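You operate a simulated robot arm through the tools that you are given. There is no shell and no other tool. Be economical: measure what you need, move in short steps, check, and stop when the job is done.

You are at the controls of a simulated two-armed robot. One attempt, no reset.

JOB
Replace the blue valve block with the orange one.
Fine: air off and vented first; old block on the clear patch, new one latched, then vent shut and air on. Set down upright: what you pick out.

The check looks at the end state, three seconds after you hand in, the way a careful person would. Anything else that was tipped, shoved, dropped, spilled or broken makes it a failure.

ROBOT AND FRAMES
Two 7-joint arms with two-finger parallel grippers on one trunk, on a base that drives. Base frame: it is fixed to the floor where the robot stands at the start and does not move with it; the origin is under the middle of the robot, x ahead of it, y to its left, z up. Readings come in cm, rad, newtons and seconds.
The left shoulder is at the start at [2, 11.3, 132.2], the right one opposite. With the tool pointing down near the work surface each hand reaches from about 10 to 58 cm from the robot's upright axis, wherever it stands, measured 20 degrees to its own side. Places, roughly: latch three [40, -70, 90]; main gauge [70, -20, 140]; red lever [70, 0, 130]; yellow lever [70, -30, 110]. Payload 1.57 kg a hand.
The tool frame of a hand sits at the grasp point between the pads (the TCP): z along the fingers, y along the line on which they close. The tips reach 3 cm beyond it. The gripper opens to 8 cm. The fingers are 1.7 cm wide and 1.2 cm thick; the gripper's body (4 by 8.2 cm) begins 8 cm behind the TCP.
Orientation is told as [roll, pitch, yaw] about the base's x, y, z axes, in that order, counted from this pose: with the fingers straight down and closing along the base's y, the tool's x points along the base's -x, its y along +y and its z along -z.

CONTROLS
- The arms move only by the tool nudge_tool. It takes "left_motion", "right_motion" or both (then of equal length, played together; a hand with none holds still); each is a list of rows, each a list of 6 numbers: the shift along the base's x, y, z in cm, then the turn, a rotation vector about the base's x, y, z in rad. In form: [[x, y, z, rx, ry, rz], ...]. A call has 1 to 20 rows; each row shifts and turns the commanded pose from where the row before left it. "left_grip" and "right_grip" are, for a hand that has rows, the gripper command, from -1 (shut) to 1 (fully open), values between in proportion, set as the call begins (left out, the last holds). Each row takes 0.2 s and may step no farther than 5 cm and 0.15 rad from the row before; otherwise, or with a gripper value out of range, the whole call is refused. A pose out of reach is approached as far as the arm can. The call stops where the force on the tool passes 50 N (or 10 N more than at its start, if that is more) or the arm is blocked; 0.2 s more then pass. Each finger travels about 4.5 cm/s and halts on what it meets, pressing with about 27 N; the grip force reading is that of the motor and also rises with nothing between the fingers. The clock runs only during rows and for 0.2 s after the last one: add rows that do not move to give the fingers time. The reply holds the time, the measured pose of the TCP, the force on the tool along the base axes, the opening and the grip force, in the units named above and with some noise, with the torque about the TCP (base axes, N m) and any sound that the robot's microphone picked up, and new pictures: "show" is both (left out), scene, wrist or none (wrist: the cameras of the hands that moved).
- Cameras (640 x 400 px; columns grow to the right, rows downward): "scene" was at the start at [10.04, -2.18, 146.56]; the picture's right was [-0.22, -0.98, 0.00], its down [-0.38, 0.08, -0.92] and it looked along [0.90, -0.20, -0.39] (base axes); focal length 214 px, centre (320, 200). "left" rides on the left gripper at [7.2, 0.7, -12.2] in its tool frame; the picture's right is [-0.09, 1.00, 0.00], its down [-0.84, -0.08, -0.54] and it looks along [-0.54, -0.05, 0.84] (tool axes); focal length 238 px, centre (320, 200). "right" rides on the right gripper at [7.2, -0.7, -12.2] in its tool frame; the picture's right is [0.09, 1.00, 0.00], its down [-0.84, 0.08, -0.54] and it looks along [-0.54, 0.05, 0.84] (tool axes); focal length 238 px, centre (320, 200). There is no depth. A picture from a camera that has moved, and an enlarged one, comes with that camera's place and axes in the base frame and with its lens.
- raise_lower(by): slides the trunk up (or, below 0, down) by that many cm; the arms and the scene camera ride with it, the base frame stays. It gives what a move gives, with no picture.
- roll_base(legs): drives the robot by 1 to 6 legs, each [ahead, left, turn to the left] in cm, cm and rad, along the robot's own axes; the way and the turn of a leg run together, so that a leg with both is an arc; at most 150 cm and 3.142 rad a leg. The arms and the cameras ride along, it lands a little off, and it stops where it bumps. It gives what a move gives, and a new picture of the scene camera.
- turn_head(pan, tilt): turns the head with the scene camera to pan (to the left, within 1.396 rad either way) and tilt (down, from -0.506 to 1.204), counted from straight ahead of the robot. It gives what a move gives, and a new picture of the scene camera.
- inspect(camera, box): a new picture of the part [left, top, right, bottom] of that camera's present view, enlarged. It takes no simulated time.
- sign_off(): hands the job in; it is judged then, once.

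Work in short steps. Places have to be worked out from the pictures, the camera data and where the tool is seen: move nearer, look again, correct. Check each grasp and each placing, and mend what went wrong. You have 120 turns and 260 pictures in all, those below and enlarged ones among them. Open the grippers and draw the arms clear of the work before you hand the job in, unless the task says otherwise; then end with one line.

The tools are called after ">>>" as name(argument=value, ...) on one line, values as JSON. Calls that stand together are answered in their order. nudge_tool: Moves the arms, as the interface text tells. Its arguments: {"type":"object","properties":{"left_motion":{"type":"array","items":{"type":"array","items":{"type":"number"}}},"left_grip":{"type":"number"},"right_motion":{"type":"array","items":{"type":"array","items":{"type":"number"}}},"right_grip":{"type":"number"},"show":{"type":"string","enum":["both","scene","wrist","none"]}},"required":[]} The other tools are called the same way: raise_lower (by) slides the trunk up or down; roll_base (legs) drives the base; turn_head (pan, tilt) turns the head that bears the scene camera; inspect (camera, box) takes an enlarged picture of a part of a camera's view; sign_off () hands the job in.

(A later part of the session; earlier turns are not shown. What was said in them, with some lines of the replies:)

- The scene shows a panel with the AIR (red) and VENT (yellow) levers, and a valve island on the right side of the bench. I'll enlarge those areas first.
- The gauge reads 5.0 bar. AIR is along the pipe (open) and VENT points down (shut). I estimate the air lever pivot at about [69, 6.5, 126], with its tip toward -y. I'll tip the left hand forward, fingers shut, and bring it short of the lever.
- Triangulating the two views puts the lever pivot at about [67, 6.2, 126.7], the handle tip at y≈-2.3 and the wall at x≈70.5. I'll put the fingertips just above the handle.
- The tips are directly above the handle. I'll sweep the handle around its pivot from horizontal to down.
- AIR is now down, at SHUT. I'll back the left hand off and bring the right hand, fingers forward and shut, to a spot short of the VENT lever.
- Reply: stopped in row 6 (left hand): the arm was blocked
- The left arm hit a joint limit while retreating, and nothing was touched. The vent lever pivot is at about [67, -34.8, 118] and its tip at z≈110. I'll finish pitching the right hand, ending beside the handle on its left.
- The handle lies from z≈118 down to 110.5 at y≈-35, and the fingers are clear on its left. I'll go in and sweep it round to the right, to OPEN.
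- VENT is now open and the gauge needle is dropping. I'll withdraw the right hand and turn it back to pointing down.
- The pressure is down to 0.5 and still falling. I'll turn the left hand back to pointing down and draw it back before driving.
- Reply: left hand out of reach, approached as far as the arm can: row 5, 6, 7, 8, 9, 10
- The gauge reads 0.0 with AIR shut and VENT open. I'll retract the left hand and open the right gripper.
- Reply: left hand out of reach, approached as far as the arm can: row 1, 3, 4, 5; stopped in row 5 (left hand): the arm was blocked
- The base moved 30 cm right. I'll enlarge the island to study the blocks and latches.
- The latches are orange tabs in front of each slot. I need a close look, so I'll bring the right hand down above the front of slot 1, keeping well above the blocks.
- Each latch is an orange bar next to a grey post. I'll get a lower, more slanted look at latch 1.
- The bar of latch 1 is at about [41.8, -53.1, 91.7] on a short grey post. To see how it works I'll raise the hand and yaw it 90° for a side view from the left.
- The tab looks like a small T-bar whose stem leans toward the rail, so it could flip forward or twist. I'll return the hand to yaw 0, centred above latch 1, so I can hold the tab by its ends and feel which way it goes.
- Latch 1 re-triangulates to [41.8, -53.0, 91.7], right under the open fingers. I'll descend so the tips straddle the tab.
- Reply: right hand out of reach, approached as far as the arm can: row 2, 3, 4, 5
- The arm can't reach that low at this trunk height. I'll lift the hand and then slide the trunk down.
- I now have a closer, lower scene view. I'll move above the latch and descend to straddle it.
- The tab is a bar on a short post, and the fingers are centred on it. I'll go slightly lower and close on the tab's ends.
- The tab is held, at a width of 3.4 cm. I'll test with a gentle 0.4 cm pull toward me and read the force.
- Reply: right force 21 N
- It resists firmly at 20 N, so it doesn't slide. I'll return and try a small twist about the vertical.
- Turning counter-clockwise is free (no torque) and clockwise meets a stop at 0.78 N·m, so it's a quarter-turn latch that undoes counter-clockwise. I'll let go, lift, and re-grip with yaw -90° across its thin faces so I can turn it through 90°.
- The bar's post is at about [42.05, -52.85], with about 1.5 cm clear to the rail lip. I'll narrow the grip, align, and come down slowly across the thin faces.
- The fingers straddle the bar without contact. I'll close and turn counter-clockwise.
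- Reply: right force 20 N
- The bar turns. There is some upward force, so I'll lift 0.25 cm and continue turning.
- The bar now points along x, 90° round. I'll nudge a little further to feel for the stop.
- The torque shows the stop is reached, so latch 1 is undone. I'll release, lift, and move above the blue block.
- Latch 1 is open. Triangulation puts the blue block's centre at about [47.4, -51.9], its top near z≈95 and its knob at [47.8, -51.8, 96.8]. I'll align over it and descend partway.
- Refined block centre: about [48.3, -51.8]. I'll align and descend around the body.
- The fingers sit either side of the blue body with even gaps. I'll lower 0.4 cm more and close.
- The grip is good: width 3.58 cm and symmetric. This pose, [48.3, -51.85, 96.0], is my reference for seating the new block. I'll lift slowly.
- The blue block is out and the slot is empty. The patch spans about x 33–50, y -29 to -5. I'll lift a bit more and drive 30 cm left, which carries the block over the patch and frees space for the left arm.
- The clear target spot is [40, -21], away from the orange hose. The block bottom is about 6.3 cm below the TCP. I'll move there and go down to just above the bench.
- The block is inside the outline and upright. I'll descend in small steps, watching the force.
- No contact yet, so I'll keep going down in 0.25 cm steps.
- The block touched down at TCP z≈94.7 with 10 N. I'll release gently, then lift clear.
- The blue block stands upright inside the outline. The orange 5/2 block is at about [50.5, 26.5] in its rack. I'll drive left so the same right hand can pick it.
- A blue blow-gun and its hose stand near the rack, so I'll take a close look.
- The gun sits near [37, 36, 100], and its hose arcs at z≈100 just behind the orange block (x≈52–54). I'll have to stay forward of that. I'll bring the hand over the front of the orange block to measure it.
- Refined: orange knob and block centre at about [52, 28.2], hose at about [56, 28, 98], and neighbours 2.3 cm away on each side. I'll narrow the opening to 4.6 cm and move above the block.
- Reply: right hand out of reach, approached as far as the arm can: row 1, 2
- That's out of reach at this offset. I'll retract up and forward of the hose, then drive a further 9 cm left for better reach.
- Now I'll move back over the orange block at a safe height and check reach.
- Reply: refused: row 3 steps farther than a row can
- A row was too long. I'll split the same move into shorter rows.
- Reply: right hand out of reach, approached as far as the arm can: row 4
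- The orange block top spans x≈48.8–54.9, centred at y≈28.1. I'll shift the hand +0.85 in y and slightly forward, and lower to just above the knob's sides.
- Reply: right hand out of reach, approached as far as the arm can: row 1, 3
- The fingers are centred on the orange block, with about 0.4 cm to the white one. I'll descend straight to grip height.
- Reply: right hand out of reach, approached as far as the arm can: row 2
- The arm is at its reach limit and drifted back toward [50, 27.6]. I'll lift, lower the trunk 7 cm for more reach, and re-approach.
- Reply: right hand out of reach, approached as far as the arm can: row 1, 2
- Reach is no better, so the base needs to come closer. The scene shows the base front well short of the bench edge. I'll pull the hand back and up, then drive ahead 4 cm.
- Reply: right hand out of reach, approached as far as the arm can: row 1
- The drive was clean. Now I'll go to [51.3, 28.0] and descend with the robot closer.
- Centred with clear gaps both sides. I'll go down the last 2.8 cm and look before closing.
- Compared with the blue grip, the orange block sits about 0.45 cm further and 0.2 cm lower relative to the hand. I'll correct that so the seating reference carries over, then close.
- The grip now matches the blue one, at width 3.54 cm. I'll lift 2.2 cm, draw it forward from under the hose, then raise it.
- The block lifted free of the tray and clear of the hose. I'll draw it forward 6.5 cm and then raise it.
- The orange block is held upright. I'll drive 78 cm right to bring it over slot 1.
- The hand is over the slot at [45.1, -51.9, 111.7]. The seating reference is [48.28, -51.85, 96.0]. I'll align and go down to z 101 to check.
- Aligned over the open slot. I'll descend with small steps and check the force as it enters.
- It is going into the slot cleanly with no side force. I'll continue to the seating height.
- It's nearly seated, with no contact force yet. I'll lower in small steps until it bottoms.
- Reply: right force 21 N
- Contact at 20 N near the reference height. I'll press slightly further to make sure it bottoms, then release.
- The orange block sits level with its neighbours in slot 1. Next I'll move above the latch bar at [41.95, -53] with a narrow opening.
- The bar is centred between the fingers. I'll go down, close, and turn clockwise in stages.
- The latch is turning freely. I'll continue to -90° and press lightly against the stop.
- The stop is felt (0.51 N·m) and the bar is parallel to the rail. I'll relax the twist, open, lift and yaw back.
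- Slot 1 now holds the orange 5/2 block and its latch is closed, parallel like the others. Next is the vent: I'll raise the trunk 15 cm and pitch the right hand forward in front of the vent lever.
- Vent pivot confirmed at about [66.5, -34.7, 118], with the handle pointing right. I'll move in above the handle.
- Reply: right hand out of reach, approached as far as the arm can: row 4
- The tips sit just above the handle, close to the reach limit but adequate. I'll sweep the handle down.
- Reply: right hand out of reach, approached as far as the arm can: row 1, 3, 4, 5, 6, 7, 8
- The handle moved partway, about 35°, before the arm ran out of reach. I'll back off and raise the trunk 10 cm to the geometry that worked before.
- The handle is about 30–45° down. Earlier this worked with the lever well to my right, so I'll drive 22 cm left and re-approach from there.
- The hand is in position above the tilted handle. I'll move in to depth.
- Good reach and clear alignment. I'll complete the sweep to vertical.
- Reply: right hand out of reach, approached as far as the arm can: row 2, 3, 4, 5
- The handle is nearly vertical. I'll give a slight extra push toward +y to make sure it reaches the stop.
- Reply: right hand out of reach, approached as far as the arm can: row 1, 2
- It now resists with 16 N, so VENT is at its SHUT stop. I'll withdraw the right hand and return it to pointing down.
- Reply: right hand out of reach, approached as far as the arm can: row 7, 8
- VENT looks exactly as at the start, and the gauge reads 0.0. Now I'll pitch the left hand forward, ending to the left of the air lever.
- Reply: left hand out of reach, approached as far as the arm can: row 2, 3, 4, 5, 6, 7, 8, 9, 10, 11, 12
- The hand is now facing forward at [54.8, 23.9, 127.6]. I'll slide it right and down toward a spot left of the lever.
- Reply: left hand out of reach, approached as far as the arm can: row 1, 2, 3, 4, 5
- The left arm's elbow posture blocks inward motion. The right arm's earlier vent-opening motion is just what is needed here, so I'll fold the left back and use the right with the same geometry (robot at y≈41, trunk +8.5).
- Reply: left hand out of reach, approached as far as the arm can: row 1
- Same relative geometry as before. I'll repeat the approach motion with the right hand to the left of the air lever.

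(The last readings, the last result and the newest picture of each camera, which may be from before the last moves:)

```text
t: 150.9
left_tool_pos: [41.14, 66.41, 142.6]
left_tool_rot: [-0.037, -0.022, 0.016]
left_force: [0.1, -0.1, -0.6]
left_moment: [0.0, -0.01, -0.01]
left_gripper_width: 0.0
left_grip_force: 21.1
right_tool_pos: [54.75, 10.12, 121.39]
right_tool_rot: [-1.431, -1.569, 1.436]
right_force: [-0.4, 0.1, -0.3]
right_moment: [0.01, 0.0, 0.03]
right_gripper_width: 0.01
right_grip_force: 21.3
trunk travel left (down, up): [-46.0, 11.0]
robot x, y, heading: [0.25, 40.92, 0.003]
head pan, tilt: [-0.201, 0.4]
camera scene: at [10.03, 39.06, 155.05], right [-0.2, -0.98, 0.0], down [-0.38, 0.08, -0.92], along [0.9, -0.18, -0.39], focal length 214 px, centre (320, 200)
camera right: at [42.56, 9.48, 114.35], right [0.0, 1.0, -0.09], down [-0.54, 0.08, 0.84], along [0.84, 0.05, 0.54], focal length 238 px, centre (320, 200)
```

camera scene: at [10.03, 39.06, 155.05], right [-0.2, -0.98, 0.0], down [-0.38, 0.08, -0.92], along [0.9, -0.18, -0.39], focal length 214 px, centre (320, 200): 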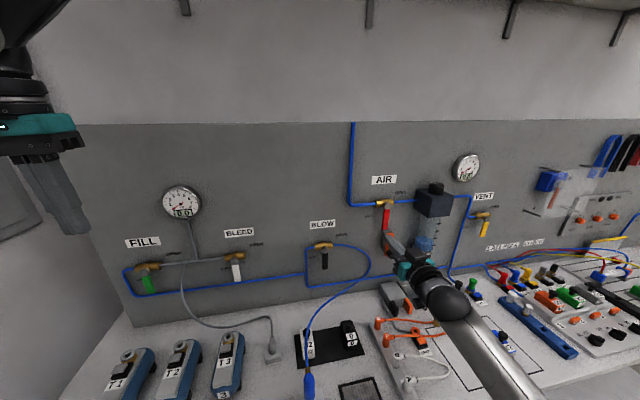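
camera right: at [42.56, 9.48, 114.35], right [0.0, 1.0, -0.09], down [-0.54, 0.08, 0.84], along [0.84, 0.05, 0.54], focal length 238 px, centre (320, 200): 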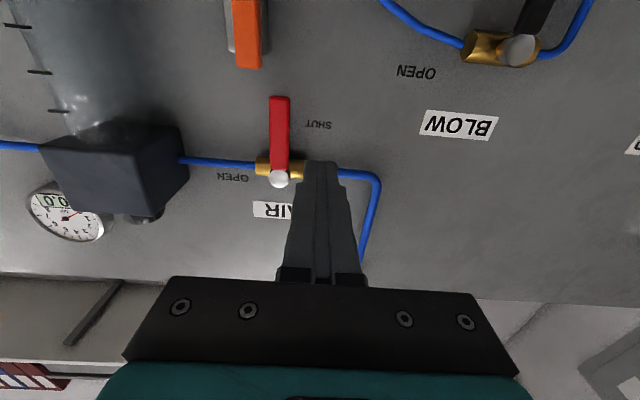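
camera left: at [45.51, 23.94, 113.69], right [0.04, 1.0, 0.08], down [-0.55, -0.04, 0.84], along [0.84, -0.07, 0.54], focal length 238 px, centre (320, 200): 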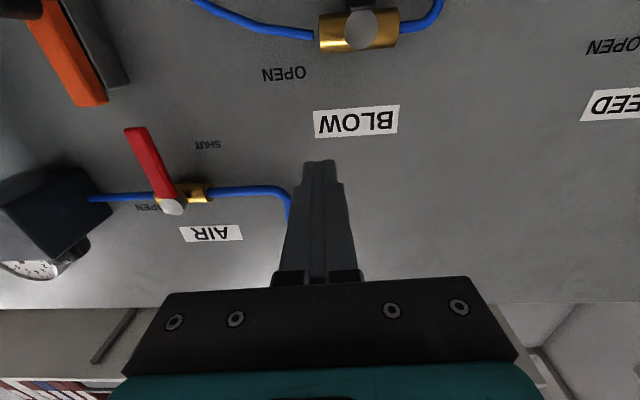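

This view is nearly identical to the earlier vent one. I'll apply the same sweep to turn AIR open.

>>> nudge_tool(right_motion=[[3.5, 0, 0.1, 0, 0, 0], [3.5, 0, 0.1, 0, 0, 0], [3.5, 0, 0.1, 0, 0, 0], [0, -1.95, 0, 0, 0, 0], [0, -1.36, -0.35, 0, 0, 0], [0, -1.41, 0, 0, 0, 0], [0, -1.36, 0.4, 0, 0, 0], [0, -1.2, 0.7, 0, 0, 0], [0, -1.0, 1.0, 0, 0, 0], [0, -0.7, 1.2, 0, 0, 0], [0, 0, 0.4, 0, 0, 0]])

```text
t: 153.3
left_tool_pos: [41.14, 66.43, 142.62]
left_tool_rot: [-0.037, -0.02, 0.016]
left_force: [-1.1, -0.1, -0.5]
left_moment: [0.02, 0.01, 0.0]
left_gripper_width: 0.02
left_grip_force: 21.3
right_tool_pos: [65.36, 0.98, 125.1]
right_tool_rot: [0.142, -1.568, -0.14]
right_force: [1.1, -1.4, -1.9]
right_moment: [0.04, -0.02, -0.02]
right_gripper_width: 0.0
right_grip_force: 21.5
trunk travel left (down, up): [-46.0, 11.0]
robot x, y, heading: [-0.18, 41.31, -0.001]
head pan, tilt: [-0.201, 0.4]
camera scene: at [10.11, 39.06, 155.04], right [-0.2, -0.98, 0.0], down [-0.38, 0.08, -0.92], along [0.9, -0.18, -0.39], focal length 214 px, centre (320, 200)
camera right: at [53.19, 0.37, 118.02], right [0.0, 1.0, -0.09], down [-0.54, 0.08, 0.84], along [0.84, 0.05, 0.54], focal length 238 px, centre (320, 200)
```

scene: 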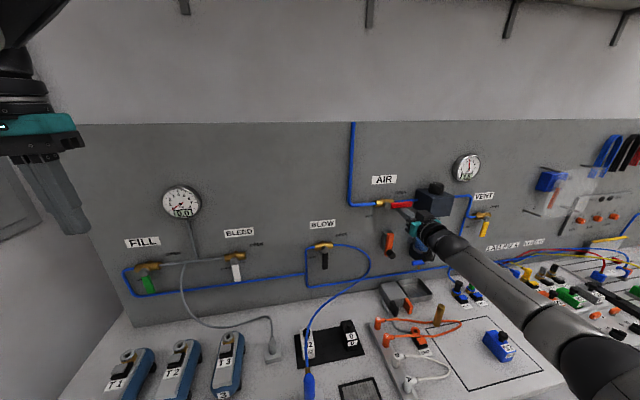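
right: 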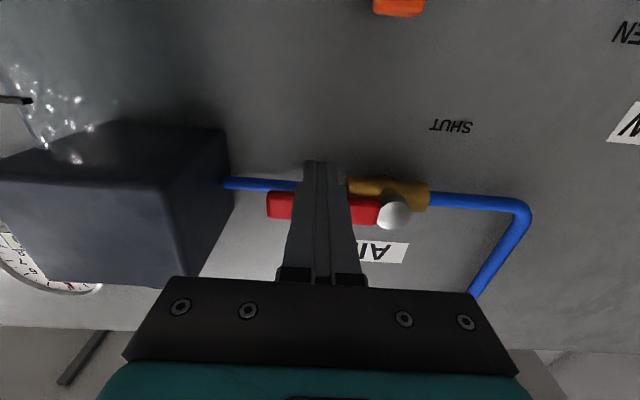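

AIR is along the pipe now. I'll press up slightly more to confirm it's against its stop.

>>> nudge_tool(right_motion=[[0, 0, 0.25, 0, 0, 0], [0, 0, 0.25, 0, 0, 0], [0, 0, 0, 0, 0, 0]], show="wrist")

>>> inspect(camera="scene", box=[340, 130, 540, 255])

```text
t: 154.1
left_tool_pos: [41.3, 66.36, 142.62]
left_tool_rot: [-0.034, -0.021, 0.016]
left_force: [-0.1, -0.1, 0.0]
left_moment: [-0.03, 0.03, 0.01]
left_gripper_width: 0.0
left_grip_force: 20.8
right_tool_pos: [65.34, 1.14, 125.18]
right_tool_rot: [0.02, -1.561, -0.015]
right_force: [-5.9, 0.1, -16.2]
right_moment: [-0.01, 0.0, -0.01]
right_gripper_width: 0.01
right_grip_force: 20.8
trunk travel left (down, up): [-46.0, 11.0]
robot x, y, heading: [-0.19, 41.4, 0.002]
head pan, tilt: [-0.201, 0.4]
camera right: at [53.14, 0.38, 118.16], right [0.0, 1.0, -0.09], down [-0.53, 0.08, 0.84], along [0.85, 0.05, 0.53], focal length 238 px, centre (320, 200)
```

right: 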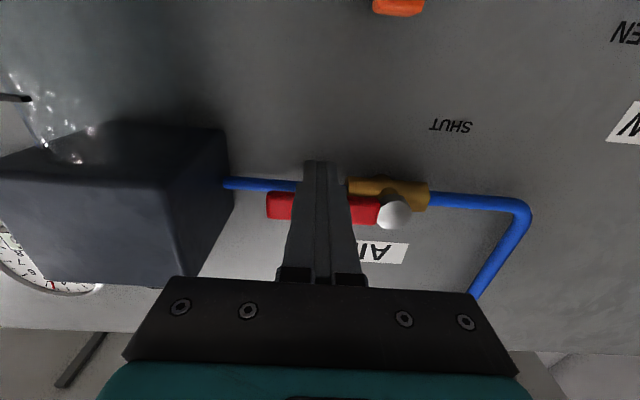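

```text
3.20 times, centred on (440, 192) of scene
camera zoom: at [10.15, 38.98, 155.02], right [-0.2, -0.98, 0.0], down [-0.38, 0.08, -0.92], along [0.9, -0.18, -0.39], focal length 686 px, centre (-64, 224)
```

zoom: 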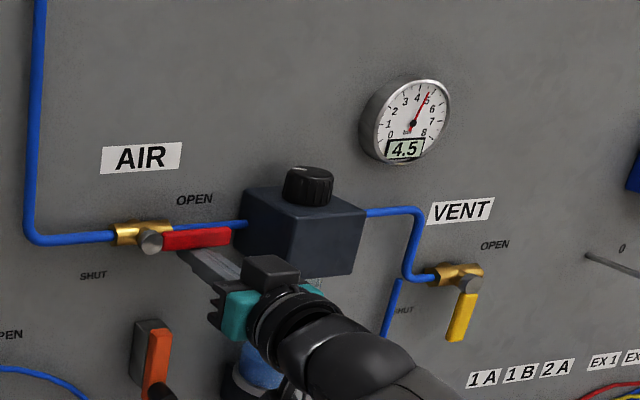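

The lever is at its stop (16 N) and the pressure is rising, now 4.5 bar. I'll withdraw the right hand, drop its pitch, and open both grippers.

>>> nudge_tool(right_motion=[[0, 0, -1.3, 0, 0, 0], [-3.4, 0, 0, 0, 0, 0], [-3.4, 0, 0, 0, 0, 0], [-3.4, 0, 0, 0, 0, 0], [-3, 1, 3, 0, 0.136, 0], [-3, 1, 3, 0, 0.136, 0], [-3, 1, 3, 0, 0.136, 0], [-3, 1, 3, 0, 0.136, 0], [-3, 1, 3, 0, 0.136, 0], [-3, 1, 3, 0, 0.136, 0], [-1, 0, 1.5, 0, 0.126, 0], [-1, 0, 1.5, 0, 0.126, 0], [-1, 0, 1.5, 0, 0.126, 0], [-1, 0, 1.5, 0, 0.126, 0], [-1, 0, 1.5, 0, 0.126, 0], [-1, 0, 1.5, 0, 0.126, 0]], show="none")

>>> nudge_tool(left_motion=[[0, 0, 0, 0, 0, 0], [0, 0, 0, 0, 0, 0], [0, 0, 0, 0, 0, 0], [0, 0, 0, 0, 0, 0], [0, 0, 0, 0, 0, 0]], right_motion=[[0, 0, 0, 0, 0, 0], [0, 0, 0, 0, 0, 0], [0, 0, 0, 0, 0, 0], [0, 0, 0, 0, 0, 0], [0, 0, 0, 0, 0, 0]], left_grip=1, right_grip=1, show="scene")

>>> inspect(camera="scene", box=[340, 130, 540, 255])

>>> inspect(camera="scene", box=[440, 230, 640, 355])

```text
t: 157.5
left_tool_pos: [41.49, 66.52, 142.54]
left_tool_rot: [-0.038, -0.02, 0.015]
left_force: [0.9, 0.5, 0.1]
left_moment: [-0.02, -0.01, -0.02]
left_gripper_width: 0.01
left_grip_force: 21.4
right_tool_pos: [31.19, 7.13, 151.43]
right_tool_rot: [0.004, 0.005, 0.002]
right_force: [0.1, 0.5, 0.3]
right_moment: [0.01, -0.02, -0.01]
right_gripper_width: 0.01
right_grip_force: 21.0
trunk travel left (down, up): [-46.0, 11.0]
robot x, y, heading: [-0.12, 41.01, -0.003]
head pan, tilt: [-0.201, 0.4]
```

```text
t: 158.7
left_tool_pos: [41.29, 66.39, 142.61]
left_tool_rot: [-0.036, -0.021, 0.016]
left_force: [-0.4, 0.0, 0.1]
left_moment: [0.02, -0.01, 0.02]
left_gripper_width: 7.98
left_grip_force: 0.1
right_tool_pos: [31.07, 7.13, 151.4]
right_tool_rot: [0.004, 0.002, 0.001]
right_force: [0.2, 0.3, -0.3]
right_moment: [-0.01, -0.02, -0.01]
right_gripper_width: 7.98
right_grip_force: 0.1
trunk travel left (down, up): [-46.0, 11.0]
robot x, y, heading: [0.05, 40.88, -0.0]
head pan, tilt: [-0.201, 0.4]
camera scene: at [10.09, 39.09, 155.04], right [-0.2, -0.98, 0.0], down [-0.38, 0.08, -0.92], along [0.9, -0.18, -0.39], focal length 214 px, centre (320, 200)
```

scene: 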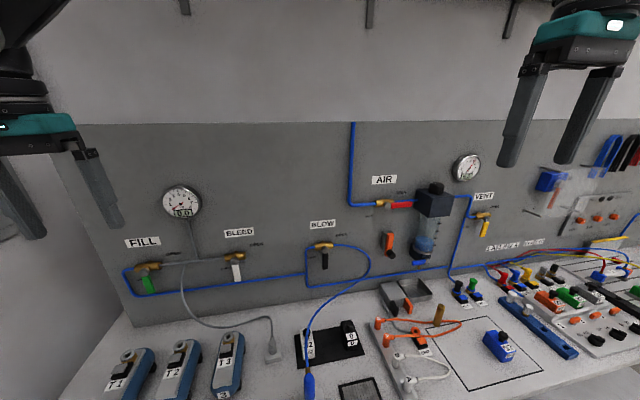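

```text
3.20 times, centred on (440, 192) of scene
camera zoom: at [10.09, 39.09, 155.04], right [-0.2, -0.98, 0.0], down [-0.38, 0.08, -0.92], along [0.9, -0.18, -0.39], focal length 686 px, centre (-64, 224)
```

zoom: 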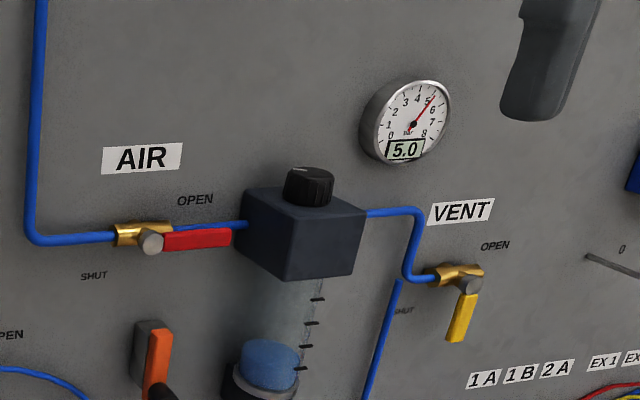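

```text
3.20 times, centred on (540, 292) of scene
camera zoom: at [10.09, 39.09, 155.04], right [-0.2, -0.98, 0.0], down [-0.38, 0.08, -0.92], along [0.9, -0.18, -0.39], focal length 686 px, centre (-384, -96)
```

zoom: 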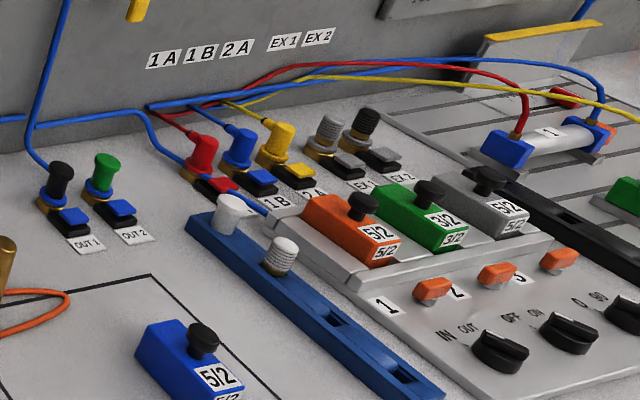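

The gauge is back at 5.0 bar with AIR open and VENT shut. The orange block is latched in slot 1, the blue block stands upright on the clear patch, and both hands are open and clear.

>>> sign_off()

```text
The job is handed in.
```

The orange valve block is latched in slot 1 and the blue one stands upright on the clear patch. The vent is shut, the air is on, and the gauge reads 5.0 bar.
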